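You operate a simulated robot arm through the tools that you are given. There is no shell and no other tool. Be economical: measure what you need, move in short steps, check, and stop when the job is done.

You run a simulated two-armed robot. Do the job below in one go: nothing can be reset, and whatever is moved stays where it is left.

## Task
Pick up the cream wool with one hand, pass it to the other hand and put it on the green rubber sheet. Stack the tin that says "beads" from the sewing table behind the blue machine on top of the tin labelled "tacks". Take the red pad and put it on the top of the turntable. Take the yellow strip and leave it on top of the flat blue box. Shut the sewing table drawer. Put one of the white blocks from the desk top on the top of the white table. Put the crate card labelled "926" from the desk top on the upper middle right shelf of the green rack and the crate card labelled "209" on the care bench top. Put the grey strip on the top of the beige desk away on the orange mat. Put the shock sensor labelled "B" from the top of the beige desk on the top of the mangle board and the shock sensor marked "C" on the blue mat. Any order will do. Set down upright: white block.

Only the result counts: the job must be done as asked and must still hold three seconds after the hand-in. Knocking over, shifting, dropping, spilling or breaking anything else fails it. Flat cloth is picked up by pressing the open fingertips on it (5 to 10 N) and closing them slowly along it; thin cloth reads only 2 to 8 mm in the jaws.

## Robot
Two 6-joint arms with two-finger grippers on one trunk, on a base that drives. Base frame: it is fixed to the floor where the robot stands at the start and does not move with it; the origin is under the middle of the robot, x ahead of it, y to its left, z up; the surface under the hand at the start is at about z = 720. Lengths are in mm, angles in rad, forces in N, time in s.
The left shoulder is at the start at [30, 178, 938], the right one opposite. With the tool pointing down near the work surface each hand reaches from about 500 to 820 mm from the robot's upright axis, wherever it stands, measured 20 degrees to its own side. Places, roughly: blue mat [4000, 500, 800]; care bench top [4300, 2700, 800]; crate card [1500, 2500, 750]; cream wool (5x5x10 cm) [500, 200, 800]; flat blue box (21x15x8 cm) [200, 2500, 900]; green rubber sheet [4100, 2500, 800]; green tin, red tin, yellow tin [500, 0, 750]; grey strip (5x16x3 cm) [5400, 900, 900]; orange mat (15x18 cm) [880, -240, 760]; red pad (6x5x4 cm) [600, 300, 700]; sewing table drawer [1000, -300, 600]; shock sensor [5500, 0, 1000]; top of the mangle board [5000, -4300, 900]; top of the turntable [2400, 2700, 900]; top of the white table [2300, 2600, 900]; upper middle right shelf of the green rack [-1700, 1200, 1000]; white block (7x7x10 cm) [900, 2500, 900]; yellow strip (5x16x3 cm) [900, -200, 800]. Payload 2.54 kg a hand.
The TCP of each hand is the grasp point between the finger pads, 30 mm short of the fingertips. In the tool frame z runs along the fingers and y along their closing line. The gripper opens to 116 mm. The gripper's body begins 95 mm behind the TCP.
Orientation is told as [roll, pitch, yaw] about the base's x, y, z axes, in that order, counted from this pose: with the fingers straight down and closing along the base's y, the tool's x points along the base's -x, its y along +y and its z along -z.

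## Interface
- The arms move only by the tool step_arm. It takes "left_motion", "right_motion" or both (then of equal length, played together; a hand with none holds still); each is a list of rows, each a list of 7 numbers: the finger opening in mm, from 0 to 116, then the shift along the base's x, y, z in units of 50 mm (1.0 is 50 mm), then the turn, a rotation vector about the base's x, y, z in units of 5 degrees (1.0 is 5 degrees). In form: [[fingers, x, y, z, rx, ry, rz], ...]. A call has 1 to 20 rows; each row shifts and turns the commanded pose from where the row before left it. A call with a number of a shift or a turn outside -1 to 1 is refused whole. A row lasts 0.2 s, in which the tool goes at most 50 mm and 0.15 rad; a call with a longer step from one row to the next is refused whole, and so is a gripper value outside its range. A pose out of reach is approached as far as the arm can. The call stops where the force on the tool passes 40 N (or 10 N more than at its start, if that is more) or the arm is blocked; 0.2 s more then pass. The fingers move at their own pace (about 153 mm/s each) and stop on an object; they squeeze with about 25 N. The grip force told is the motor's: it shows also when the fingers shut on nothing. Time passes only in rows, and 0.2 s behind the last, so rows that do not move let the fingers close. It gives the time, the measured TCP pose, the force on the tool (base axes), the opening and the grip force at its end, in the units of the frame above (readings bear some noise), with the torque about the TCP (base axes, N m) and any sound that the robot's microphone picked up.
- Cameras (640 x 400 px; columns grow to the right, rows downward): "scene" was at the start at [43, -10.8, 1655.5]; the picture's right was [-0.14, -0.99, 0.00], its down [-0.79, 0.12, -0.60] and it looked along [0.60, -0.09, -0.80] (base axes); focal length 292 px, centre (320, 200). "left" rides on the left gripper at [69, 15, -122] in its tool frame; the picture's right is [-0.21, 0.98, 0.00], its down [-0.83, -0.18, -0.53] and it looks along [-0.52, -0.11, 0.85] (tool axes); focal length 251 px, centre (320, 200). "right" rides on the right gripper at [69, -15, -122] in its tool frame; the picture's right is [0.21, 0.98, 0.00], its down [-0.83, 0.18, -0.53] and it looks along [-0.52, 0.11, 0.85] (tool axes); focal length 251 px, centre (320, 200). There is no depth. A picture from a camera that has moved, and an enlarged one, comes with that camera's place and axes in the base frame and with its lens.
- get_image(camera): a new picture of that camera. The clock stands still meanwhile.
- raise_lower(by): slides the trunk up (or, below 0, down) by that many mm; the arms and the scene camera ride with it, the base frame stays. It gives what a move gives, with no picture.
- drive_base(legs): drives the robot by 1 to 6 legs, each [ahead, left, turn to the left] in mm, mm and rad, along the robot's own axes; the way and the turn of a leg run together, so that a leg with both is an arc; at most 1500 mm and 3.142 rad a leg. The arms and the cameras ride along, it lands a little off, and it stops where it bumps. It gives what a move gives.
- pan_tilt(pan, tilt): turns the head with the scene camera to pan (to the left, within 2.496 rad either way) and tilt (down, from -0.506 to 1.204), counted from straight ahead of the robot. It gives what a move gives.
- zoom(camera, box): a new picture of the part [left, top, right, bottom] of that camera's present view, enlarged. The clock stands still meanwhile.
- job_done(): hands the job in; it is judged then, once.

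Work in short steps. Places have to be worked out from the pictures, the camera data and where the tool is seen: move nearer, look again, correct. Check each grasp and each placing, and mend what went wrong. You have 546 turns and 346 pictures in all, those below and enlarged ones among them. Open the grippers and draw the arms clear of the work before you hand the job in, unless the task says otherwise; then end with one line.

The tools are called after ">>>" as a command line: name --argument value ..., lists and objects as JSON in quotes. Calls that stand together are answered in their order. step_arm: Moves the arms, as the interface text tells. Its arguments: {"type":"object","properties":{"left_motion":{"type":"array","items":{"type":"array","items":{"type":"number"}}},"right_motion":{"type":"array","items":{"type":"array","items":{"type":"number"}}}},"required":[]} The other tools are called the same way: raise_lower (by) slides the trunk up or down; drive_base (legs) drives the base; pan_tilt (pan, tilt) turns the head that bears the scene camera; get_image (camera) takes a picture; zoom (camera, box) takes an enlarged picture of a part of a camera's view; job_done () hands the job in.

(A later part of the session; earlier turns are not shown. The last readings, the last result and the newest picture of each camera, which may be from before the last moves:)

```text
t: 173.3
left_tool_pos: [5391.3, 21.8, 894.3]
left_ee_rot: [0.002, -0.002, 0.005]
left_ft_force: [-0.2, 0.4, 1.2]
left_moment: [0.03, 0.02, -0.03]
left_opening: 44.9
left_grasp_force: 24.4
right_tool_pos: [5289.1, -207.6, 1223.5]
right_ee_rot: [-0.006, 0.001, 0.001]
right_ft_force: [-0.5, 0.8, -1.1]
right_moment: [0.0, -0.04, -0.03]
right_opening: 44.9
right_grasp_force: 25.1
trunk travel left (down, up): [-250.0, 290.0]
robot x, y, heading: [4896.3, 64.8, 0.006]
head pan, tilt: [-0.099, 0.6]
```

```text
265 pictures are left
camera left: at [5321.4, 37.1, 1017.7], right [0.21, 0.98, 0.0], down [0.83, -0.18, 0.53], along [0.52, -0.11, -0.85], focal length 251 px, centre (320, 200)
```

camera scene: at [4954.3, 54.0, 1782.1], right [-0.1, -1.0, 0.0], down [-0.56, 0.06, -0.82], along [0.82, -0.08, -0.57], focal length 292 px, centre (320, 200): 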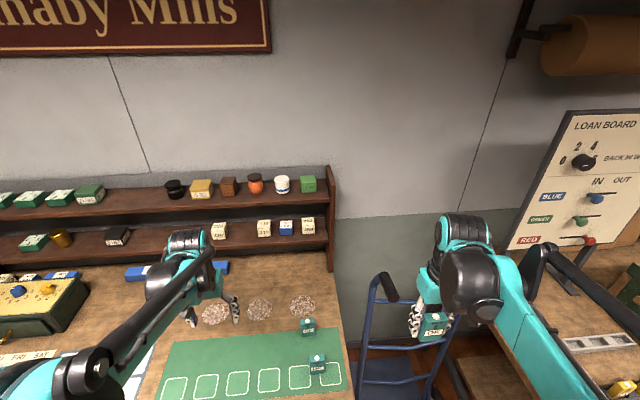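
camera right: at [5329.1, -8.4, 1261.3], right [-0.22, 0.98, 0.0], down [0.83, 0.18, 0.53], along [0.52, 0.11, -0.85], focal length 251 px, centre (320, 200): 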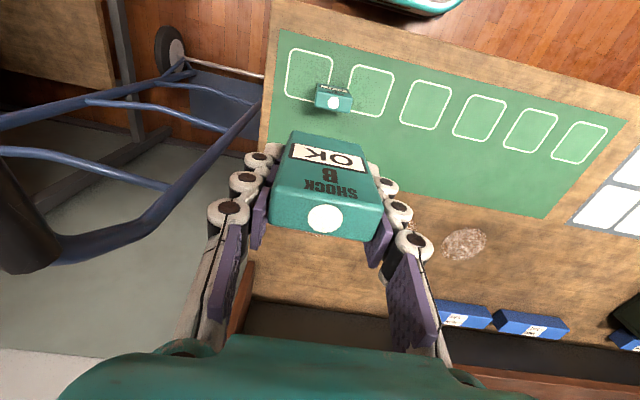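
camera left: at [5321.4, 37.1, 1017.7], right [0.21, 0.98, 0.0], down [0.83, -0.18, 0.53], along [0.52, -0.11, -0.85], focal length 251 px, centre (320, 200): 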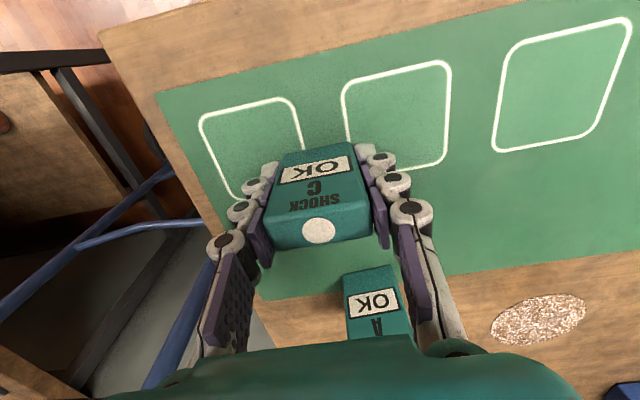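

C held. Lifting smoothly and moving the left hand out to its own side.

>>> step_arm --left_motion '[[0, 0, 0, 0.1, 0, 0, 0], [0, 0, 0, 0.2, 0, 0, 0], [0, 0, 0, 0.3, 0, 0, 0], [0, 0, 0, 0.4, 0, 0, 0], [0, 0, 0, 0.5, 0, 0, 0], [0, 0, 0, 0.6, 0, 0, 0], [0, 0, 0, 0.6, 0, 0, 0], [0, -0.1, 0.1, 0.6, 0, 0, 0], [0, -0.1, 0.3, 0.6, 0, 0, 0], [0, -0.1, 0.5, 0.5, 0, 0, 0], [0, 0, 0.6, 0.3, 0, 0, 0], [0, 0, 0.6, 0.1, 0, 0, 0], [0, 0, 0.6, 0, 0, 0, 0], [0, 0, 0.6, 0, 0, 0, 0], [0, 0, 0.5, 0, 0, 0, 0], [0, 0, 0.3, 0, 0, 0, 0], [0, 0, 0.1, 0, 0, 0, 0]]'

>>> drive_base --legs '[[-250, 0, 0]]'

>>> pan_tilt --pan 2.4 --tilt 0.6

>>> get_image --camera "scene"

```text
t: 176.9
left_tool_pos: [5376.7, 231.1, 1135.5]
left_ee_rot: [0.002, -0.002, 0.003]
left_ft_force: [-0.1, 0.6, -1.2]
left_moment: [-0.01, 0.0, 0.01]
left_opening: 44.9
left_grasp_force: 25.0
right_tool_pos: [5288.3, -206.9, 1223.1]
right_ee_rot: [-0.005, 0.001, 0.002]
right_ft_force: [0.0, 0.6, -0.4]
right_moment: [-0.01, 0.01, 0.05]
right_opening: 45.1
right_grasp_force: 25.5
trunk travel left (down, up): [-250.0, 290.0]
robot x, y, heading: [4897.7, 68.4, 0.002]
head pan, tilt: [-0.099, 0.6]
```

```text
t: 178.7
left_tool_pos: [5127.1, 230.8, 1136.3]
left_ee_rot: [0.002, -0.003, 0.006]
left_ft_force: [-0.5, -0.9, -0.7]
left_moment: [0.04, -0.06, -0.02]
left_opening: 45.1
left_grasp_force: 25.1
right_tool_pos: [5038.8, -208.4, 1224.1]
right_ee_rot: [-0.004, 0.0, 0.001]
right_ft_force: [-1.3, 0.1, -0.7]
right_moment: [0.02, -0.03, 0.03]
right_opening: 45.2
right_grasp_force: 24.8
trunk travel left (down, up): [-250.0, 290.0]
robot x, y, heading: [4647.9, 63.8, -0.001]
head pan, tilt: [-0.099, 0.6]
```

```text
t: 181.0
left_tool_pos: [5128.1, 230.6, 1134.9]
left_ee_rot: [0.002, -0.004, 0.005]
left_ft_force: [-0.5, -0.1, -0.9]
left_moment: [-0.03, -0.01, 0.0]
left_opening: 45.1
left_grasp_force: 25.0
right_tool_pos: [5040.1, -207.3, 1222.6]
right_ee_rot: [-0.004, 0.0, 0.002]
right_ft_force: [1.0, -0.1, -0.7]
right_moment: [0.0, -0.02, 0.01]
right_opening: 44.9
right_grasp_force: 24.8
trunk travel left (down, up): [-250.0, 290.0]
robot x, y, heading: [4642.1, 65.2, 0.005]
head pan, tilt: [2.4, 0.6]
```

```text
264 pictures are left
camera scene: at [4551.8, 122.7, 1782.1], right [0.67, 0.74, 0.0], down [0.42, -0.38, -0.83], along [-0.61, 0.56, -0.56], focal length 292 px, centre (320, 200)
```

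scene: 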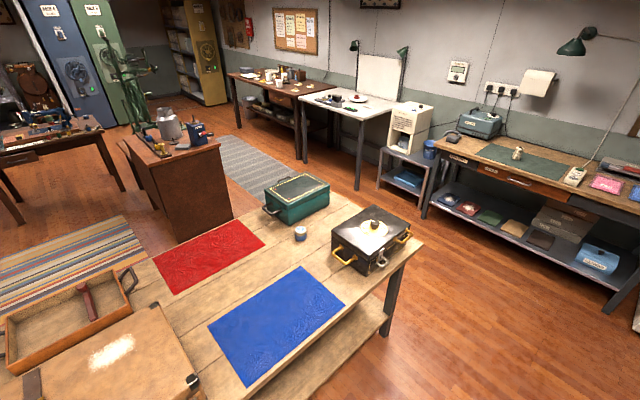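

Blue mat spans about x 3850-4100, y 270-676. I turn to face it with the left hand lined up for roughly (3960,450).

>>> drive_base --legs '[[40, 565, 0], [0, 0, 3.137], [110, 0, 0]]'

>>> pan_tilt --pan 0.0 --tilt 0.8

>>> get_image --camera "scene"

>>> get_image --camera "left"

```text
t: 192.4
left_tool_pos: [4099.1, 458.6, 1134.7]
left_ee_rot: [0.002, 0.0, -3.127]
left_ft_force: [-0.4, 0.3, -1.8]
left_moment: [0.01, -0.07, -0.02]
left_opening: 44.9
left_grasp_force: 24.8
right_tool_pos: [4182.0, 898.7, 1222.1]
right_ee_rot: [-0.005, -0.001, -3.129]
right_ft_force: [-0.1, -0.1, -1.2]
right_moment: [-0.02, -0.03, 0.02]
right_opening: 44.9
right_grasp_force: 24.8
trunk travel left (down, up): [-250.0, 290.0]
robot x, y, heading: [4575.1, 627.9, -3.129]
head pan, tilt: [2.4, 0.6]
```

```text
t: 194.6
left_tool_pos: [4099.2, 459.2, 1134.9]
left_ee_rot: [0.002, -0.002, -3.126]
left_ft_force: [0.1, 0.5, -0.2]
left_moment: [0.02, -0.04, -0.01]
left_opening: 44.8
left_grasp_force: 25.1
right_tool_pos: [4182.1, 897.8, 1222.8]
right_ee_rot: [-0.006, 0.0, -3.128]
right_ft_force: [-0.1, 0.5, -1.5]
right_moment: [-0.01, -0.02, 0.02]
right_opening: 44.9
right_grasp_force: 24.8
trunk travel left (down, up): [-250.0, 290.0]
robot x, y, heading: [4576.5, 630.4, -3.125]
head pan, tilt: [0.0, 0.799]
```

```text
263 pictures are left
camera scene: at [4525.6, 630.8, 1765.2], right [-0.01, 1.0, 0.0], down [0.72, 0.01, -0.7], along [-0.7, -0.01, -0.72], focal length 292 px, centre (320, 200)
```

scene: 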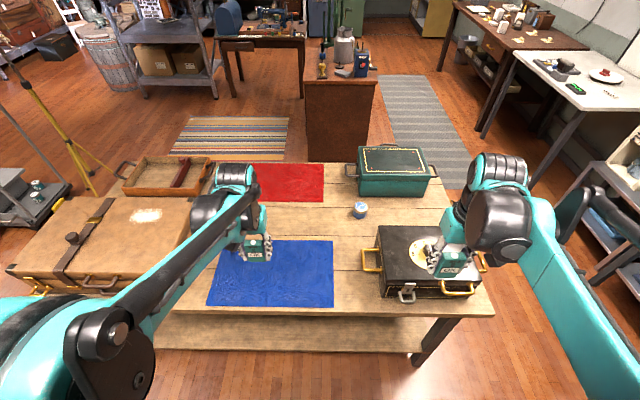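

```text
262 pictures are left
camera left: at [4168.3, 446.2, 1257.6], right [-0.2, -0.98, 0.0], down [-0.83, 0.17, 0.53], along [-0.52, 0.11, -0.85], focal length 251 px, centre (320, 200)
```

left: 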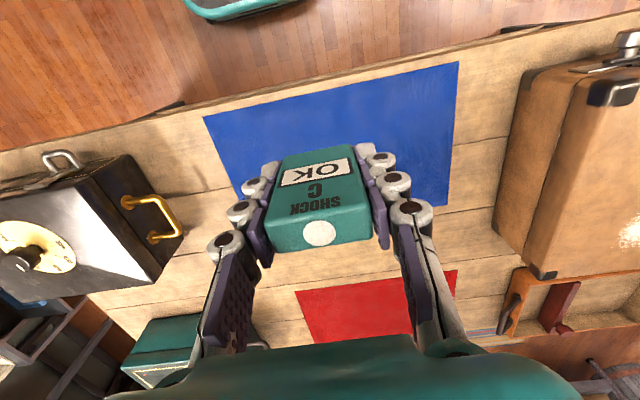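

The mat centre is about (3965,446). I lower the trunk 150 and extend the left hand over it.

>>> raise_lower --by -150

>>> step_arm --left_motion '[[0, -0.3, -0.05, 0, 0, 0, 0], [0, -0.5, -0.05, -0.1, 0, 0, 0], [0, -0.5, -0.05, -0.3, 0, 0, 0], [0, -0.5, -0.05, -0.4, 0, 0, 0], [0, -0.5, 0, -0.4, 0, 0, 0], [0, -0.3, 0, -0.4, 0, 0, 0], [0, 0, 0, -0.3, 0, 0, 0], [0, 0, 0, 0, 0, 0, 0]]'

>>> get_image --camera "left"

>>> get_image --camera "scene"

```text
t: 196.4
left_tool_pos: [4099.8, 459.0, 985.2]
left_ee_rot: [0.0, 0.0, -3.126]
left_ft_force: [-0.5, 1.1, -0.8]
left_moment: [-0.01, 0.04, -0.04]
left_opening: 45.0
left_grasp_force: 24.8
right_tool_pos: [4181.1, 899.1, 1073.0]
right_ee_rot: [-0.005, 0.0, -3.13]
right_ft_force: [-0.3, 0.0, -0.1]
right_moment: [-0.01, 0.01, 0.0]
right_opening: 45.2
right_grasp_force: 24.8
trunk travel left (down, up): [-100.0, 440.0]
robot x, y, heading: [4576.8, 630.0, -3.125]
head pan, tilt: [0.0, 0.799]
```

```text
t: 198.2
left_tool_pos: [3968.7, 449.6, 890.4]
left_ee_rot: [0.002, -0.002, -3.127]
left_ft_force: [0.5, -0.7, -1.6]
left_moment: [0.02, -0.02, 0.03]
left_opening: 45.0
left_grasp_force: 25.1
right_tool_pos: [4181.6, 897.6, 1072.4]
right_ee_rot: [-0.005, 0.0, -3.131]
right_ft_force: [1.3, 0.2, -0.9]
right_moment: [-0.03, 0.01, 0.01]
right_opening: 44.9
right_grasp_force: 25.4
trunk travel left (down, up): [-100.0, 440.0]
robot x, y, heading: [4579.7, 629.9, -3.126]
head pan, tilt: [0.0, 0.799]
```

```text
261 pictures are left
camera left: at [4038.3, 436.2, 1013.2], right [-0.2, -0.98, 0.0], down [-0.83, 0.17, 0.53], along [-0.52, 0.11, -0.85], focal length 251 px, centre (320, 200)
```

left: 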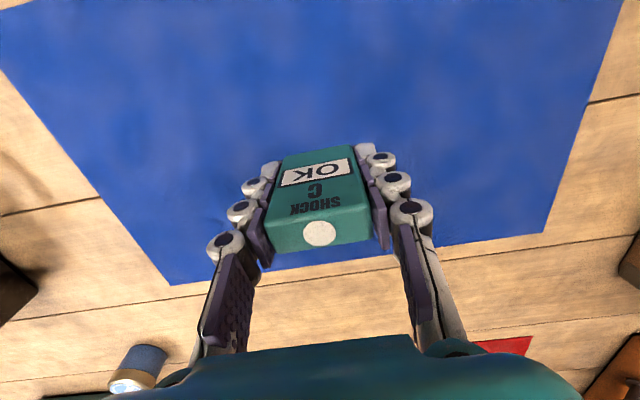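

```text
260 pictures are left
camera scene: at [4525.5, 630.8, 1615.3], right [-0.01, 1.0, 0.0], down [0.72, 0.01, -0.7], along [-0.7, -0.01, -0.72], focal length 292 px, centre (320, 200)
```

scene: 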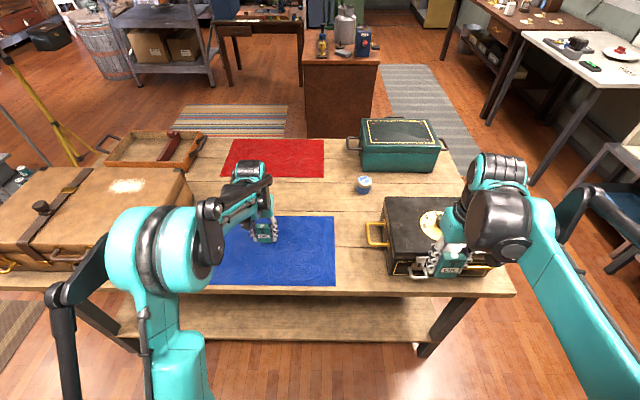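

Sensor is over the mat's middle. Lowering: 35 mm quickly then fine steps.

>>> step_arm --left_motion '[[0, 0, 0, -0.3, 0, 0, 0], [0, 0, 0, -0.3, 0, 0, 0], [0, 0, 0, -0.1, 0, 0, 0], [0, 0, 0, -0.04, 0, 0, 0], [0, 0, 0, -0.03, 0, 0, 0], [0, 0, 0, -0.03, 0, 0, 0], [0, 0, 0, -0.03, 0, 0, 0], [0, 0, 0, 0, 0, 0, 0]]'

>>> step_arm --left_motion '[[0, 0, 0, -0.03, 0, 0, 0], [0, 0, 0, -0.03, 0, 0, 0], [0, 0, 0, -0.03, 0, 0, 0], [0, 0, 0, 0, 0, 0, 0]]'

>>> zoom --camera "scene" --box '[200, 190, 340, 290]'

```text
t: 200.0
left_tool_pos: [3969.3, 449.1, 848.9]
left_ee_rot: [0.003, -0.003, -3.127]
left_ft_force: [-0.3, 0.3, -1.8]
left_moment: [-0.04, -0.02, -0.01]
left_opening: 44.9
left_grasp_force: 24.7
right_tool_pos: [4180.9, 898.2, 1073.2]
right_ee_rot: [-0.004, -0.001, -3.13]
right_ft_force: [-0.2, 0.6, -0.5]
right_moment: [0.0, 0.0, 0.01]
right_opening: 45.1
right_grasp_force: 25.4
trunk travel left (down, up): [-100.0, 440.0]
robot x, y, heading: [4581.2, 629.8, -3.127]
head pan, tilt: [0.0, 0.799]
```

```text
t: 201.0
left_tool_pos: [3969.4, 449.1, 842.8]
left_ee_rot: [0.002, -0.001, -3.126]
left_ft_force: [0.6, 0.2, -1.3]
left_moment: [0.01, 0.02, 0.0]
left_opening: 45.0
left_grasp_force: 24.7
right_tool_pos: [4180.4, 899.4, 1072.3]
right_ee_rot: [-0.005, -0.001, -3.13]
right_ft_force: [-0.9, -0.1, -0.7]
right_moment: [0.0, 0.05, -0.05]
right_opening: 45.0
right_grasp_force: 24.7
trunk travel left (down, up): [-100.0, 440.0]
robot x, y, heading: [4578.6, 629.7, -3.129]
head pan, tilt: [0.0, 0.799]
```

```text
4.00 times, centred on (270, 240) of scene
camera zoom: at [4525.6, 630.8, 1615.2], right [-0.01, 1.0, 0.0], down [0.72, 0.01, -0.7], along [-0.7, -0.01, -0.72], focal length 1166 px, centre (520, 40)
```

zoom: 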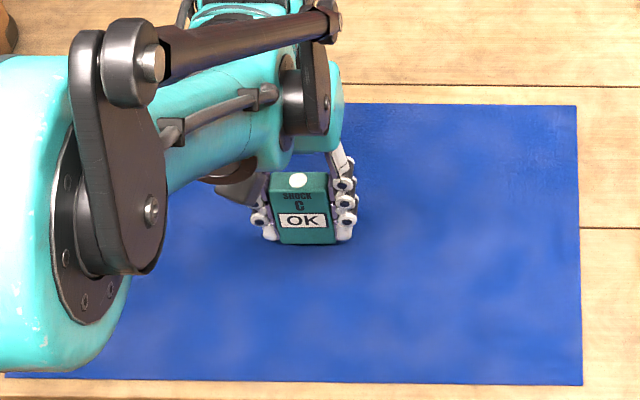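

Very close now; continuing with ~1 mm steps.

>>> step_arm --left_motion '[[0, 0, 0, -0.03, 0, 0, 0], [0, 0, 0, -0.03, 0, 0, 0], [0, 0, 0, 0, 0, 0, 0]]'

>>> step_arm --left_motion '[[0, 0, 0, -0.03, 0, 0, 0], [0, 0, 0, -0.03, 0, 0, 0], [0, 0, 0, 0, 0, 0, 0]]'

>>> step_arm --left_motion '[[0, 0, 0, -0.02, 0, 0, 0], [0, 0, 0, -0.02, 0, 0, 0], [0, 0, 0, 0, 0, 0, 0]]'

```text
t: 201.8
left_tool_pos: [3970.6, 448.7, 840.1]
left_ee_rot: [0.002, -0.002, -3.126]
left_ft_force: [0.1, -0.1, 0.3]
left_moment: [0.01, 0.0, 0.0]
left_opening: 44.8
left_grasp_force: 24.6
right_tool_pos: [4183.2, 898.5, 1072.2]
right_ee_rot: [-0.006, 0.0, -3.13]
right_ft_force: [0.2, 1.0, -1.4]
right_moment: [-0.03, 0.06, -0.02]
right_opening: 44.8
right_grasp_force: 24.8
trunk travel left (down, up): [-100.0, 440.0]
robot x, y, heading: [4577.5, 633.5, -3.133]
head pan, tilt: [0.0, 0.799]
```

```text
t: 202.6
left_tool_pos: [3970.5, 449.3, 837.4]
left_ee_rot: [0.002, -0.001, -3.125]
left_ft_force: [0.5, 0.5, -1.5]
left_moment: [-0.02, 0.03, 0.0]
left_opening: 44.6
left_grasp_force: 24.9
right_tool_pos: [4180.8, 898.6, 1072.4]
right_ee_rot: [-0.006, 0.0, -3.13]
right_ft_force: [0.0, 0.5, -0.6]
right_moment: [0.02, 0.02, 0.0]
right_opening: 45.0
right_grasp_force: 24.7
trunk travel left (down, up): [-100.0, 440.0]
robot x, y, heading: [4577.4, 631.1, -3.125]
head pan, tilt: [0.0, 0.799]
```

```text
t: 203.4
left_tool_pos: [3969.4, 448.8, 836.7]
left_ee_rot: [0.003, -0.004, -3.126]
left_ft_force: [-0.4, -0.6, -1.2]
left_moment: [0.0, -0.03, -0.02]
left_opening: 45.0
left_grasp_force: 25.4
right_tool_pos: [4181.3, 898.1, 1071.6]
right_ee_rot: [-0.005, -0.001, -3.129]
right_ft_force: [0.6, -0.1, -0.8]
right_moment: [0.0, 0.0, -0.02]
right_opening: 45.2
right_grasp_force: 24.9
trunk travel left (down, up): [-100.0, 440.0]
robot x, y, heading: [4580.6, 630.6, -3.13]
head pan, tilt: [0.0, 0.799]
```

>>> step_arm --left_motion '[[0, 0, 0, -0.03, 0, 0, 0], [0, 0, 0, -0.03, 0, 0, 0], [0, 0, 0, 0, 0, 0, 0]]'

>>> step_arm --left_motion '[[0, 0, 0, -0.03, 0, 0, 0], [0, 0, 0, -0.03, 0, 0, 0], [0, 0, 0, 0, 0, 0, 0]]'

>>> step_arm --left_motion '[[0, 0, 0, -0.02, 0, 0, 0], [0, 0, 0, -0.02, 0, 0, 0], [0, 0, 0, 0, 0, 0, 0]]'

```text
t: 204.2
left_tool_pos: [3969.4, 449.5, 833.8]
left_ee_rot: [0.003, -0.002, -3.124]
left_ft_force: [-4.6, -2.4, 17.2]
left_moment: [-0.12, 0.09, -0.01]
left_opening: 45.2
left_grasp_force: 25.4
right_tool_pos: [4182.8, 898.8, 1073.2]
right_ee_rot: [-0.005, 0.0, -3.128]
right_ft_force: [-0.5, 0.1, -0.2]
right_moment: [0.0, -0.02, -0.05]
right_opening: 45.1
right_grasp_force: 24.9
trunk travel left (down, up): [-100.0, 440.0]
robot x, y, heading: [4576.2, 631.4, -3.13]
head pan, tilt: [0.0, 0.799]
```

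```text
t: 205.0
left_tool_pos: [3970.1, 449.3, 831.1]
left_ee_rot: [0.001, -0.002, -3.126]
left_ft_force: [-1.2, -2.0, 16.7]
left_moment: [-0.09, -0.03, -0.01]
left_opening: 45.1
left_grasp_force: 24.7
right_tool_pos: [4184.3, 898.5, 1072.8]
right_ee_rot: [-0.005, 0.0, -3.129]
right_ft_force: [0.1, 0.0, -0.2]
right_moment: [-0.01, -0.01, -0.01]
right_opening: 45.0
right_grasp_force: 25.0
trunk travel left (down, up): [-100.0, 440.0]
robot x, y, heading: [4575.9, 630.6, -3.129]
head pan, tilt: [0.0, 0.799]
```

```text
t: 205.8
left_tool_pos: [3970.6, 450.4, 830.1]
left_ee_rot: [0.002, -0.004, -3.126]
left_ft_force: [-0.6, -3.4, 27.4]
left_moment: [0.1, -0.06, 0.01]
left_opening: 44.8
left_grasp_force: 25.6
right_tool_pos: [4182.6, 898.4, 1073.1]
right_ee_rot: [-0.004, 0.0, -3.131]
right_ft_force: [0.6, -1.0, -0.6]
right_moment: [-0.01, -0.02, 0.01]
right_opening: 44.9
right_grasp_force: 24.7
trunk travel left (down, up): [-100.0, 440.0]
robot x, y, heading: [4574.4, 630.5, -3.126]
head pan, tilt: [0.0, 0.799]
```

Firm contact. Easing 1 mm, opening slowly, then rising.

>>> step_arm --left_motion '[[0, 0, 0, 0.03, 0, 0, 0], [46, 0, 0, 0, 0, 0, 0], [50, 0, 0, 0, 0, 0, 0], [60, 0, 0, 0, 0, 0, 0], [80, 0, 0, 0, 0, 0, 0], [80, 0, 0, 0.3, 0, 0, 0], [80, 0, 0, 0.6, 0, 0, 0], [80, 0, 0, 0.8, 0, 0, 0], [80, 0, 0, 0.8, 0, 0, 0], [80, 0, 0, 0.8, 0, 0, 0]]'

>>> get_image --camera "left"

```text
t: 208.0
left_tool_pos: [3968.9, 449.9, 994.2]
left_ee_rot: [0.002, -0.002, -3.126]
left_ft_force: [1.2, 0.1, 0.7]
left_moment: [0.03, -0.01, -0.02]
left_opening: 80.0
left_grasp_force: 0.0
right_tool_pos: [4182.8, 898.6, 1073.0]
right_ee_rot: [-0.003, 0.0, -3.129]
right_ft_force: [0.4, -0.3, -1.2]
right_moment: [-0.03, 0.06, 0.0]
right_opening: 44.8
right_grasp_force: 24.8
trunk travel left (down, up): [-100.0, 440.0]
robot x, y, heading: [4577.7, 629.2, -3.129]
head pan, tilt: [0.0, 0.799]
```

```text
258 pictures are left
camera left: at [4038.8, 436.0, 1117.3], right [-0.2, -0.98, 0.0], down [-0.83, 0.17, 0.53], along [-0.52, 0.11, -0.84], focal length 251 px, centre (320, 200)
```

left: 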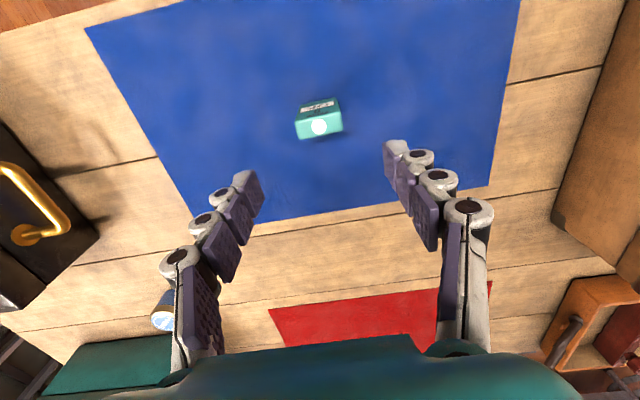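

C is standing on the blue mat. I retract the left arm, raise the trunk and turn back to the beige desk for the grey strip.

>>> step_arm --left_motion '[[80, 0.5, 0, 0.3, 0, 0, 0], [80, 0.8, 0, 0, 0, 0, 0], [80, 0.8, 0, 0, 0, 0, 0], [80, 0.5, 0, 0, 0, 0, 0]]'

>>> raise_lower --by 150

>>> drive_base --legs '[[-60, 0, 0], [0, 0, 3.13], [0, 40, 0]]'

>>> pan_tilt --pan 0.1 --tilt 0.6

>>> get_image --camera "scene"

```text
t: 209.0
left_tool_pos: [4099.7, 449.7, 1009.8]
left_ee_rot: [0.001, -0.001, -3.127]
left_ft_force: [1.6, -0.1, 0.3]
left_moment: [0.01, 0.04, 0.01]
left_opening: 80.0
left_grasp_force: 0.0
right_tool_pos: [4182.8, 898.6, 1073.7]
right_ee_rot: [-0.005, 0.0, -3.129]
right_ft_force: [0.1, -0.2, -1.1]
right_moment: [0.01, 0.01, 0.0]
right_opening: 45.0
right_grasp_force: 24.8
trunk travel left (down, up): [-100.0, 440.0]
robot x, y, heading: [4577.1, 633.0, -3.121]
head pan, tilt: [0.0, 0.799]
```

```text
t: 210.7
left_tool_pos: [4099.2, 449.8, 1158.4]
left_ee_rot: [0.003, -0.004, -3.126]
left_ft_force: [0.1, 0.4, 0.3]
left_moment: [-0.04, -0.02, 0.03]
left_opening: 80.0
left_grasp_force: 0.1
right_tool_pos: [4181.9, 897.9, 1221.5]
right_ee_rot: [-0.005, 0.0, -3.13]
right_ft_force: [-0.4, 0.2, -0.4]
right_moment: [-0.03, 0.01, 0.01]
right_opening: 45.1
right_grasp_force: 25.0
trunk travel left (down, up): [-250.0, 290.0]
robot x, y, heading: [4576.5, 630.6, -3.124]
head pan, tilt: [0.0, 0.799]
```

```text
t: 219.5
left_tool_pos: [5116.5, 853.3, 1158.8]
left_ee_rot: [0.001, -0.002, 0.01]
left_ft_force: [0.0, 0.0, 0.1]
left_moment: [-0.04, -0.03, -0.02]
left_opening: 80.0
left_grasp_force: 0.0
right_tool_pos: [5031.7, 405.8, 1222.9]
right_ee_rot: [-0.005, 0.001, 0.01]
right_ft_force: [-0.9, 1.3, -0.1]
right_moment: [-0.03, 0.0, -0.02]
right_opening: 44.8
right_grasp_force: 25.1
trunk travel left (down, up): [-250.0, 290.0]
robot x, y, heading: [4637.6, 675.3, 0.015]
head pan, tilt: [0.0, 0.799]
```

```text
t: 220.2
left_tool_pos: [5115.3, 852.8, 1158.8]
left_ee_rot: [0.003, -0.003, 0.011]
left_ft_force: [-0.8, -0.6, 0.4]
left_moment: [-0.01, 0.01, -0.01]
left_opening: 79.9
left_grasp_force: 0.0
right_tool_pos: [5031.5, 403.2, 1221.7]
right_ee_rot: [-0.004, -0.002, 0.009]
right_ft_force: [-0.4, -0.2, -1.5]
right_moment: [0.04, -0.03, 0.05]
right_opening: 45.0
right_grasp_force: 25.1
trunk travel left (down, up): [-250.0, 290.0]
robot x, y, heading: [4640.8, 668.4, 0.01]
head pan, tilt: [0.099, 0.6]
```

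```text
257 pictures are left
camera scene: at [4694.7, 680.7, 1782.1], right [0.11, -0.99, 0.0], down [-0.56, -0.06, -0.82], along [0.82, 0.09, -0.57], focal length 292 px, centre (320, 200)
```

scene: 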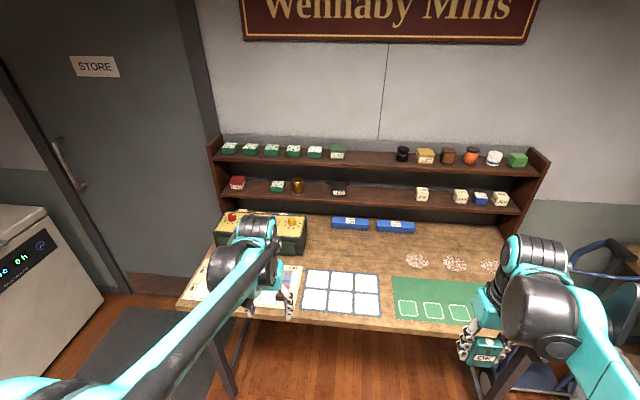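

Driving a bit closer so the left hand sits near the strip.

>>> drive_base --legs '[[190, 50, -0.012]]'

>>> get_image --camera "left"

```text
t: 221.8
left_tool_pos: [5309.3, 898.3, 1159.0]
left_ee_rot: [0.001, 0.0, 0.0]
left_ft_force: [0.4, -0.2, 0.8]
left_moment: [0.0, 0.02, -0.01]
left_opening: 79.7
left_grasp_force: 0.0
right_tool_pos: [5218.1, 449.9, 1222.5]
right_ee_rot: [-0.004, 0.0, -0.003]
right_ft_force: [-0.2, -0.7, -2.2]
right_moment: [-0.02, 0.05, -0.01]
right_opening: 44.9
right_grasp_force: 25.4
trunk travel left (down, up): [-250.0, 290.0]
robot x, y, heading: [4832.7, 721.9, -0.002]
head pan, tilt: [0.099, 0.6]
```

```text
256 pictures are left
camera left: at [5239.3, 913.6, 1281.2], right [0.21, 0.98, 0.0], down [0.83, -0.18, 0.53], along [0.52, -0.11, -0.85], focal length 251 px, centre (320, 200)
```

left: 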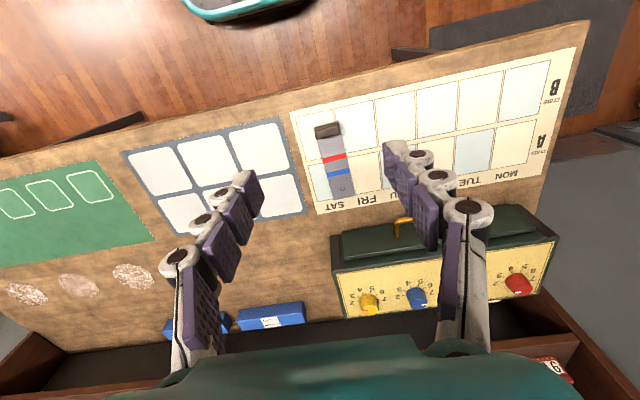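

>>> zoom --camera "left" --box '[280, 110, 400, 210]'

```text
4.00 times, centred on (340, 160) of left
camera zoom: at [5239.3, 913.6, 1281.2], right [0.21, 0.98, 0.0], down [0.83, -0.18, 0.53], along [0.52, -0.11, -0.85], focal length 1006 px, centre (240, 360)
```

zoom: 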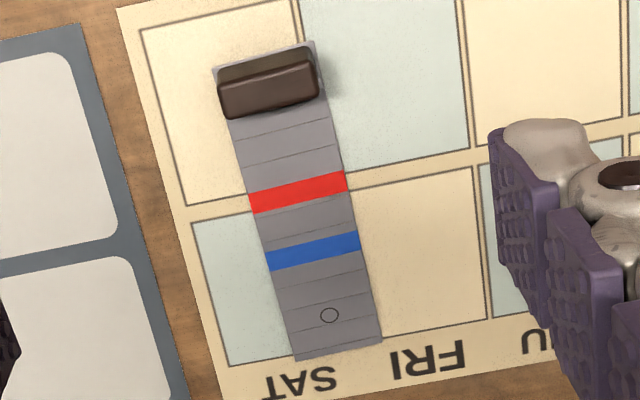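

The strip has a brown handle block at its near end, at about (5356,900). I yaw the left hand -90° so it closes along x across the block, moving above it.

>>> step_arm --left_motion '[[80, 0.05, 0, -0.17, 0, 0, -1], [80, 0.05, 0, -0.17, 0, 0, -1], [80, 0.05, 0, -0.17, 0, 0, -1], [80, 0.05, 0, -0.17, 0, 0, -1], [80, 0.05, 0, -0.17, 0, 0, -1], [80, 0.05, 0, -0.17, 0, 0, -1], [80, 0.05, 0, -0.17, 0, 0, -1], [80, 0.05, 0, -0.17, 0, 0, -1], [80, 0.05, 0, -0.17, 0, 0, -1], [80, 0.05, 0, -0.17, 0, 0, -1], [80, 0.05, 0, -0.17, 0, 0, -1], [80, 0.05, 0, -0.17, 0, 0, -1], [80, 0.05, 0, -0.17, 0, 0, -1], [80, 0.05, 0, -0.17, 0, 0, -1], [80, 0.05, 0, -0.17, 0, 0, -1], [80, 0.05, 0, -0.17, 0, 0, -1], [80, 0.05, 0, -0.17, 0, 0, -1], [80, 0.05, 0, -0.17, 0, 0, -1]]'

>>> get_image --camera "left"

```text
t: 225.6
left_tool_pos: [5352.8, 896.4, 1006.6]
left_ee_rot: [0.002, -0.003, -1.571]
left_ft_force: [0.2, -0.1, 0.1]
left_moment: [0.0, 0.01, 0.02]
left_opening: 79.9
left_grasp_force: 0.1
right_tool_pos: [5218.9, 450.1, 1222.9]
right_ee_rot: [-0.005, 0.0, -0.003]
right_ft_force: [0.4, -0.1, -0.4]
right_moment: [0.0, 0.05, 0.0]
right_opening: 45.2
right_grasp_force: 24.4
trunk travel left (down, up): [-250.0, 290.0]
robot x, y, heading: [4827.9, 722.0, -0.006]
head pan, tilt: [0.099, 0.6]
```

```text
254 pictures are left
camera left: at [5367.6, 967.8, 1128.7], right [0.98, -0.22, 0.0], down [-0.18, -0.82, 0.53], along [-0.11, -0.52, -0.84], focal length 251 px, centre (320, 200)
```

left: 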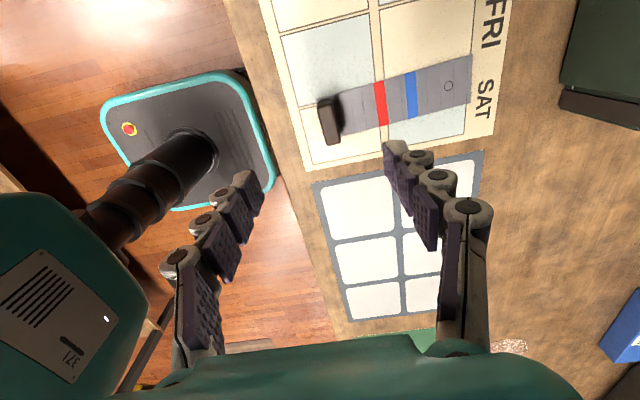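

Handle centre about (5361,902). Correcting, a slight 4° yaw, and descending to z≈915.

>>> step_arm --left_motion '[[60, 0.16, 0.12, -0.4, 0, 0, 0.8], [60, 0, 0, -0.7, 0, 0, 0], [60, 0, 0, -0.7, 0, 0, 0], [60, 0, 0, 0, 0, 0, 0]]'

>>> get_image --camera "left"

```text
t: 226.6
left_tool_pos: [5359.2, 903.6, 916.0]
left_ee_rot: [0.002, -0.002, -1.5]
left_ft_force: [-0.2, 0.6, 0.5]
left_moment: [-0.04, 0.01, 0.03]
left_opening: 59.9
left_grasp_force: 0.0
right_tool_pos: [5218.6, 449.0, 1221.6]
right_ee_rot: [-0.005, -0.002, -0.004]
right_ft_force: [-0.2, 0.1, -0.8]
right_moment: [0.03, -0.05, -0.01]
right_opening: 44.9
right_grasp_force: 24.7
trunk travel left (down, up): [-250.0, 290.0]
robot x, y, heading: [4829.5, 722.1, -0.001]
head pan, tilt: [0.099, 0.6]
```

```text
253 pictures are left
camera left: at [5370.3, 973.9, 1038.9], right [0.99, -0.15, 0.0], down [-0.12, -0.84, 0.53], along [-0.08, -0.53, -0.85], focal length 251 px, centre (320, 200)
```

left: 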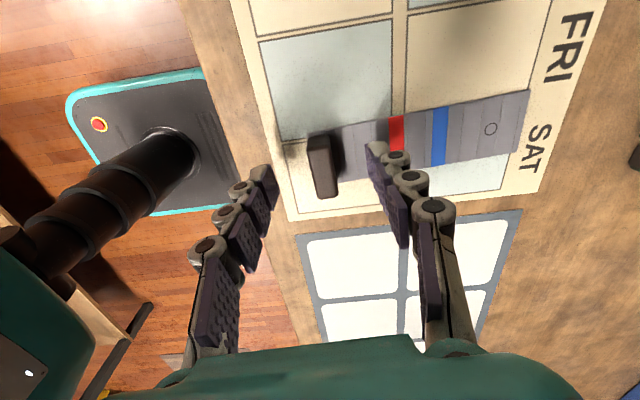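

Well centred. Descending 16 mm and closing on the handle.

>>> step_arm --left_motion '[[60, 0, 0, -0.2, 0, 0, 0], [60, 0, 0, -0.12, 0, 0, 0], [45, 0, 0, 0, 0, 0, 0], [30, 0, 0, 0, 0, 0, 0], [15, 0, 0, 0, 0, 0, 0], [0, 0, 0, 0, 0, 0, 0], [0, 0, 0, 0, 0, 0, 0]]'

>>> get_image --camera "left"

```text
t: 228.2
left_tool_pos: [5361.2, 904.0, 900.1]
left_ee_rot: [0.002, -0.001, -1.502]
left_ft_force: [0.5, -0.5, -0.1]
left_moment: [-0.03, 0.01, 0.01]
left_opening: 14.9
left_grasp_force: 24.9
right_tool_pos: [5218.8, 450.0, 1223.0]
right_ee_rot: [-0.004, 0.001, -0.003]
right_ft_force: [0.6, 0.4, -0.8]
right_moment: [0.02, -0.01, -0.02]
right_opening: 45.1
right_grasp_force: 24.8
trunk travel left (down, up): [-250.0, 290.0]
robot x, y, heading: [4825.7, 722.8, -0.004]
head pan, tilt: [0.099, 0.6]
```

```text
252 pictures are left
camera left: at [5371.1, 974.1, 1022.6], right [0.99, -0.15, 0.0], down [-0.12, -0.84, 0.53], along [-0.08, -0.53, -0.85], focal length 251 px, centre (320, 200)
```

left: 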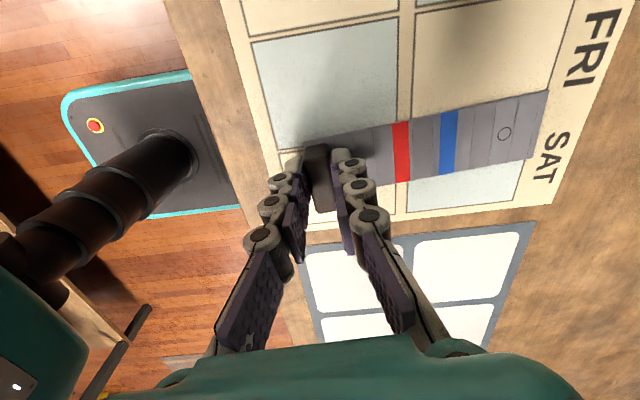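

Handle gripped (14.9 mm). Lifting gently and checking.

>>> step_arm --left_motion '[[0, 0, 0, 0.06, 0, 0, 0], [0, 0, 0, 0.1, 0, 0, 0], [0, 0, 0, 0.2, 0, 0, 0], [0, 0, 0, 0.3, 0, 0, 0], [0, 0, 0, 0.4, 0, 0, 0], [0, 0, 0, 0.5, 0, 0, 0], [0, 0, 0, 0.6, 0, 0, 0], [0, 0, 0, 0.6, 0, 0, 0], [0, 0, 0, 0.6, 0, 0, 0], [0, 0, 0, 0.6, 0, 0, 0], [0, 0, 0, 0.5, 0, 0, 0], [0, 0, 0, 0.3, 0, 0, 0], [0, 0, 0, 0.1, 0, 0, 0]]'

>>> get_image --camera "left"

>>> get_image --camera "scene"

```text
t: 231.0
left_tool_pos: [5361.1, 903.4, 1143.2]
left_ee_rot: [0.0, -0.001, -1.501]
left_ft_force: [-0.2, 0.0, -0.3]
left_moment: [-0.03, 0.0, -0.04]
left_opening: 14.7
left_grasp_force: 24.8
right_tool_pos: [5218.0, 450.8, 1223.2]
right_ee_rot: [-0.005, -0.001, -0.004]
right_ft_force: [-0.9, 0.5, -0.8]
right_moment: [0.0, -0.03, 0.0]
right_opening: 45.1
right_grasp_force: 24.1
trunk travel left (down, up): [-250.0, 290.0]
robot x, y, heading: [4829.7, 726.4, -0.007]
head pan, tilt: [0.099, 0.6]
```

```text
251 pictures are left
camera left: at [5371.8, 974.4, 1265.4], right [0.99, -0.15, 0.0], down [-0.12, -0.84, 0.53], along [-0.08, -0.53, -0.85], focal length 251 px, centre (320, 200)
```

left: 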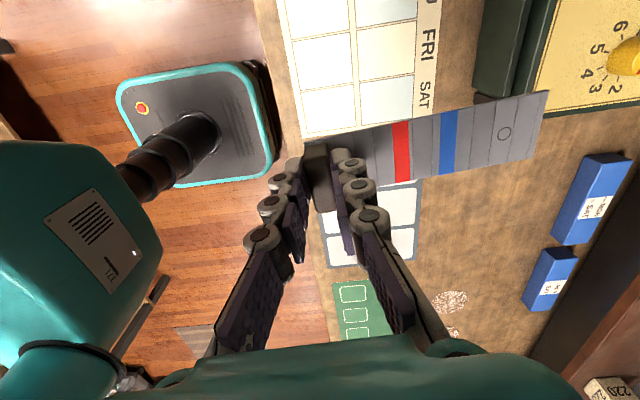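

```text
250 pictures are left
camera scene: at [4884.6, 731.5, 1782.1], right [0.1, -1.0, 0.0], down [-0.56, -0.06, -0.82], along [0.82, 0.08, -0.57], focal length 292 px, centre (320, 200)
```

scene: 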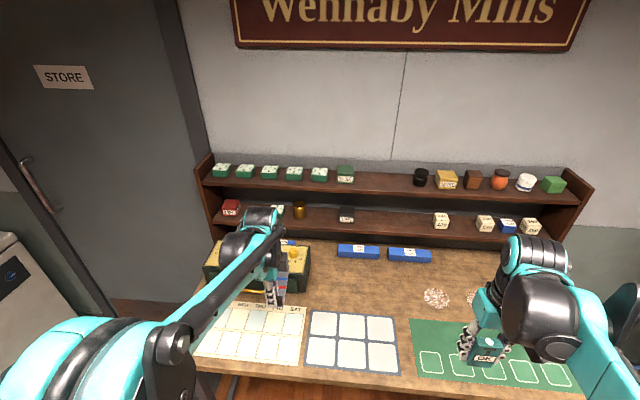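

Strip is level and held. Backing off and looking toward -y for the mangle board.

>>> drive_base --legs '[[-220, 0, 0]]'

>>> pan_tilt --pan -1.4 --tilt 0.35

>>> get_image --camera "scene"

>>> pan_tilt --pan -2.0 --tilt 0.35

>>> get_image --camera "scene"

```text
t: 232.7
left_tool_pos: [5141.0, 905.6, 1142.8]
left_ee_rot: [0.001, -0.001, -1.501]
left_ft_force: [0.3, 0.1, -0.1]
left_moment: [0.0, 0.02, -0.02]
left_opening: 14.8
left_grasp_force: 25.3
right_tool_pos: [4996.7, 450.3, 1222.1]
right_ee_rot: [-0.004, -0.001, -0.004]
right_ft_force: [1.0, 0.3, -1.4]
right_moment: [0.01, -0.03, -0.03]
right_opening: 45.3
right_grasp_force: 24.7
trunk travel left (down, up): [-250.0, 290.0]
robot x, y, heading: [4608.3, 723.4, -0.004]
head pan, tilt: [0.099, 0.6]
```

```text
t: 234.3
left_tool_pos: [5142.1, 904.4, 1142.9]
left_ee_rot: [0.002, -0.003, -1.501]
left_ft_force: [0.4, -0.4, -0.2]
left_moment: [-0.01, 0.04, 0.01]
left_opening: 14.7
left_grasp_force: 25.1
right_tool_pos: [4997.9, 450.5, 1222.1]
right_ee_rot: [-0.005, -0.001, -0.005]
right_ft_force: [0.1, -0.2, -1.2]
right_moment: [0.03, -0.04, -0.01]
right_opening: 45.0
right_grasp_force: 25.3
trunk travel left (down, up): [-250.0, 290.0]
robot x, y, heading: [4606.2, 722.7, 0.0]
head pan, tilt: [-1.4, 0.351]
```

```text
249 pictures are left
camera scene: at [4592.0, 631.5, 1804.9], right [-0.99, -0.17, 0.0], down [-0.06, 0.34, -0.94], along [0.16, -0.93, -0.34], focal length 292 px, centre (320, 200)
```

scene: 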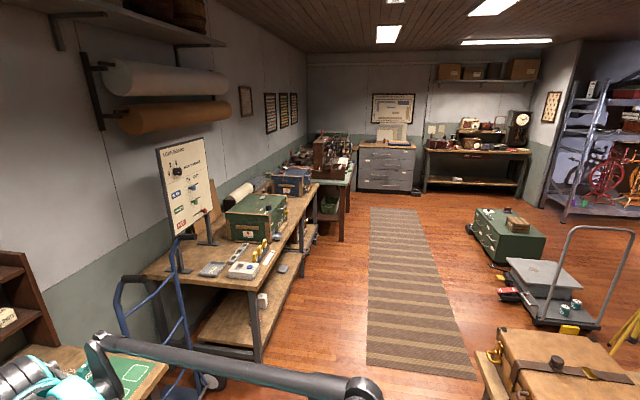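

```text
t: 235.3
left_tool_pos: [5142.0, 904.3, 1142.8]
left_ee_rot: [0.003, -0.002, -1.5]
left_ft_force: [0.4, -0.6, 0.1]
left_moment: [-0.02, 0.03, 0.02]
left_opening: 14.8
left_grasp_force: 25.1
right_tool_pos: [4997.3, 451.5, 1222.3]
right_ee_rot: [-0.005, 0.0, -0.005]
right_ft_force: [0.8, 0.4, -1.5]
right_moment: [-0.02, -0.02, 0.0]
right_opening: 44.9
right_grasp_force: 25.3
trunk travel left (down, up): [-250.0, 290.0]
robot x, y, heading: [4605.7, 724.7, 0.002]
head pan, tilt: [-2.0, 0.351]
```

```text
248 pictures are left
camera scene: at [4537.5, 638.7, 1804.9], right [-0.91, 0.42, 0.0], down [0.14, 0.31, -0.94], along [-0.39, -0.85, -0.34], focal length 292 px, centre (320, 200)
```

scene: 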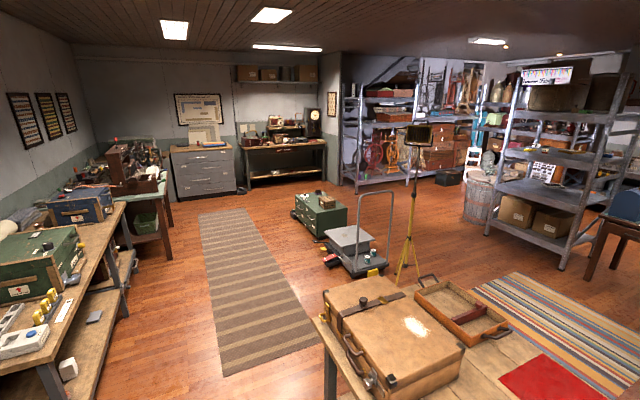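

>>> zoom --camera "scene" --box '[90, 80, 330, 230]'

```text
2.67 times, centred on (210, 155) of scene
camera zoom: at [4537.5, 638.7, 1804.9], right [-0.91, 0.42, 0.0], down [0.14, 0.31, -0.94], along [-0.39, -0.85, -0.34], focal length 778 px, centre (613, 320)
```

zoom: 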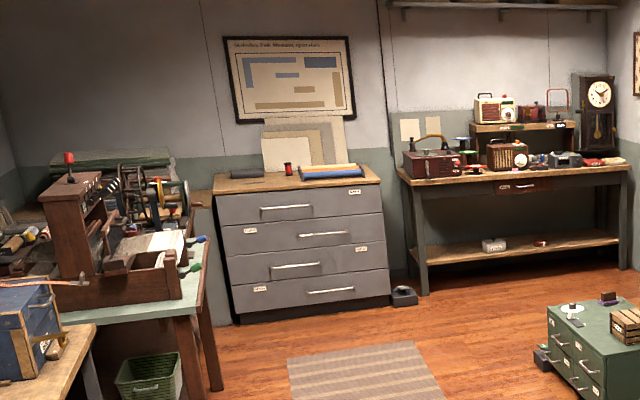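

The mangle should be in the far left corner. I turn to face -y and drive up the aisle.

>>> drive_base --legs '[[0, 0, -1.57], [1500, 0, 0], [1300, 0, 0]]'

>>> pan_tilt --pan 0.2 --tilt 0.4

>>> get_image --camera "scene"

```text
t: 252.7
left_tool_pos: [4735.2, -2623.4, 1143.0]
left_ee_rot: [0.001, -0.003, -3.092]
left_ft_force: [-0.9, -0.4, -0.3]
left_moment: [0.01, 0.02, 0.0]
left_opening: 15.0
left_grasp_force: 25.3
right_tool_pos: [4283.8, -2468.3, 1223.1]
right_ee_rot: [-0.004, -0.001, -1.597]
right_ft_force: [0.0, 0.3, -0.4]
right_moment: [0.01, 0.0, 0.01]
right_opening: 45.3
right_grasp_force: 25.1
trunk travel left (down, up): [-250.0, 290.0]
robot x, y, heading: [4563.9, -2085.3, -1.597]
head pan, tilt: [-2.0, 0.351]
```

```text
t: 254.8
left_tool_pos: [4735.3, -2622.2, 1142.4]
left_ee_rot: [0.001, -0.003, -3.093]
left_ft_force: [-0.4, 0.1, -1.4]
left_moment: [0.0, -0.03, 0.01]
left_opening: 14.7
left_grasp_force: 24.9
right_tool_pos: [4284.1, -2468.8, 1222.8]
right_ee_rot: [-0.005, -0.001, -1.596]
right_ft_force: [0.2, -0.2, -1.4]
right_moment: [-0.04, 0.04, -0.04]
right_opening: 44.9
right_grasp_force: 25.1
trunk travel left (down, up): [-250.0, 290.0]
robot x, y, heading: [4565.1, -2082.4, -1.595]
head pan, tilt: [0.201, 0.4]
```

```text
246 pictures are left
camera scene: at [4581.6, -2145.2, 1800.3], right [-0.98, -0.18, 0.0], down [-0.07, 0.38, -0.92], along [0.16, -0.91, -0.39], focal length 292 px, centre (320, 200)
```

scene: 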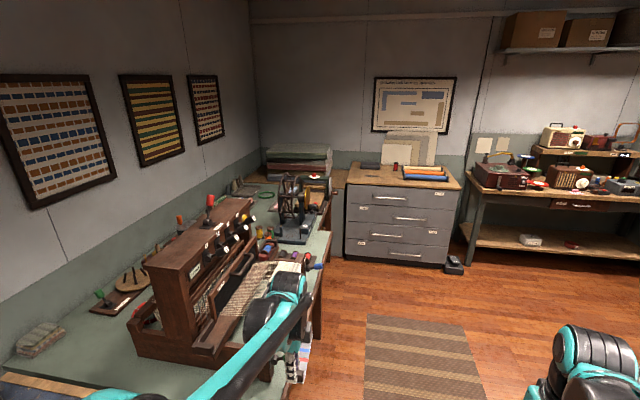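

>>> zoom --camera "scene" --box '[220, 130, 380, 260]'

```text
3.08 times, centred on (300, 195) of scene
camera zoom: at [4581.6, -2145.2, 1800.3], right [-0.98, -0.18, 0.0], down [-0.07, 0.38, -0.92], along [0.16, -0.91, -0.39], focal length 897 px, centre (382, 215)
```

zoom: 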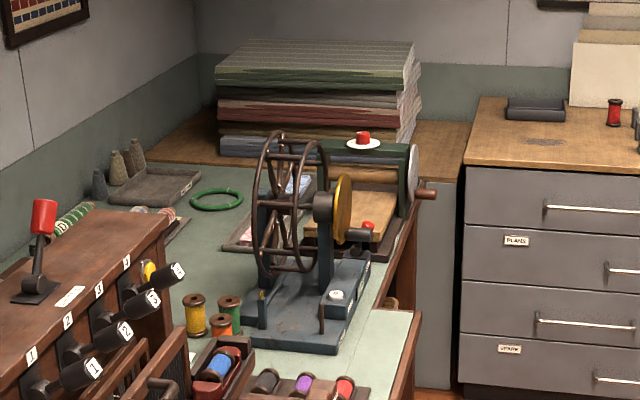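

The mangle is the green roller frame with a wooden feed board in front at about (5030,-4281). The winder next to it is tall (~1190), so I lift the left hand and trunk first, then drive closer.

>>> raise_lower --by 150

>>> step_arm --left_motion '[[0, 0, 0.3, 0.2, 0, 0, 0], [0, 0, 0.4, 0.4, 0, 0, 0], [0, 0, 0.4, 0.4, 0, 0, 0], [0, 0, 0.4, 0.4, 0, 0, 0], [0, 0, 0.3, 0.4, 0, 0, 0], [0, 0, 0.1, 0.2, 0, 0, 0]]'

>>> drive_base --legs '[[0, -200, 0.026], [1500, 0, 0], [350, 0, 0]]'

>>> pan_tilt --pan 1.0 --tilt 0.7

>>> get_image --camera "scene"

```text
t: 256.6
left_tool_pos: [4734.6, -2621.4, 1293.4]
left_ee_rot: [0.002, -0.001, -3.09]
left_ft_force: [-0.8, 0.1, -1.2]
left_moment: [0.02, 0.02, -0.01]
left_opening: 14.4
left_grasp_force: 24.9
right_tool_pos: [4284.7, -2468.9, 1372.8]
right_ee_rot: [-0.005, 0.0, -1.596]
right_ft_force: [0.0, -0.1, -1.2]
right_moment: [-0.01, 0.06, 0.0]
right_opening: 44.9
right_grasp_force: 24.7
trunk travel left (down, up): [-400.0, 140.0]
robot x, y, heading: [4565.0, -2081.3, -1.595]
head pan, tilt: [0.201, 0.4]
```

```text
t: 257.9
left_tool_pos: [4733.2, -2527.0, 1392.9]
left_ee_rot: [0.0, -0.003, -3.093]
left_ft_force: [0.0, -0.7, 0.2]
left_moment: [0.02, 0.02, 0.02]
left_opening: 15.0
left_grasp_force: 25.2
right_tool_pos: [4284.0, -2469.3, 1372.0]
right_ee_rot: [-0.004, 0.0, -1.596]
right_ft_force: [0.4, 0.1, -0.6]
right_moment: [0.02, 0.0, 0.0]
right_opening: 45.0
right_grasp_force: 25.0
trunk travel left (down, up): [-400.0, 140.0]
robot x, y, heading: [4565.5, -2087.2, -1.59]
head pan, tilt: [0.201, 0.4]
```

```text
t: 268.4
left_tool_pos: [4546.3, -4366.2, 1392.7]
left_ee_rot: [0.001, -0.003, -3.071]
left_ft_force: [-0.1, -0.8, -0.1]
left_moment: [0.05, 0.0, 0.01]
left_opening: 14.9
left_grasp_force: 24.7
right_tool_pos: [4093.8, -4318.0, 1371.4]
right_ee_rot: [-0.004, 0.001, -1.573]
right_ft_force: [-0.1, 0.0, -1.5]
right_moment: [0.0, -0.03, 0.0]
right_opening: 44.9
right_grasp_force: 24.7
trunk travel left (down, up): [-400.0, 140.0]
robot x, y, heading: [4365.7, -3928.4, -1.568]
head pan, tilt: [0.201, 0.4]
```

```text
t: 269.6
left_tool_pos: [4546.0, -4365.9, 1393.5]
left_ee_rot: [0.003, -0.003, -3.07]
left_ft_force: [-0.5, -0.4, -0.9]
left_moment: [-0.01, 0.0, -0.02]
left_opening: 14.8
left_grasp_force: 24.5
right_tool_pos: [4093.4, -4317.4, 1372.6]
right_ee_rot: [-0.005, 0.001, -1.572]
right_ft_force: [-0.1, 0.4, -0.6]
right_moment: [-0.03, 0.01, -0.02]
right_opening: 45.1
right_grasp_force: 24.7
trunk travel left (down, up): [-400.0, 140.0]
robot x, y, heading: [4364.4, -3924.6, -1.571]
head pan, tilt: [1.0, 0.7]
```

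```text
244 pictures are left
camera scene: at [4436.8, -3942.5, 1923.5], right [-0.54, -0.84, 0.0], down [-0.54, 0.35, -0.77], along [0.64, -0.41, -0.64], focal length 292 px, centre (320, 200)
```

scene: 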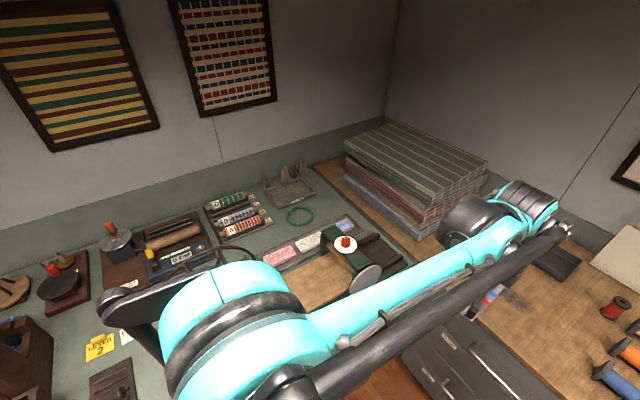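

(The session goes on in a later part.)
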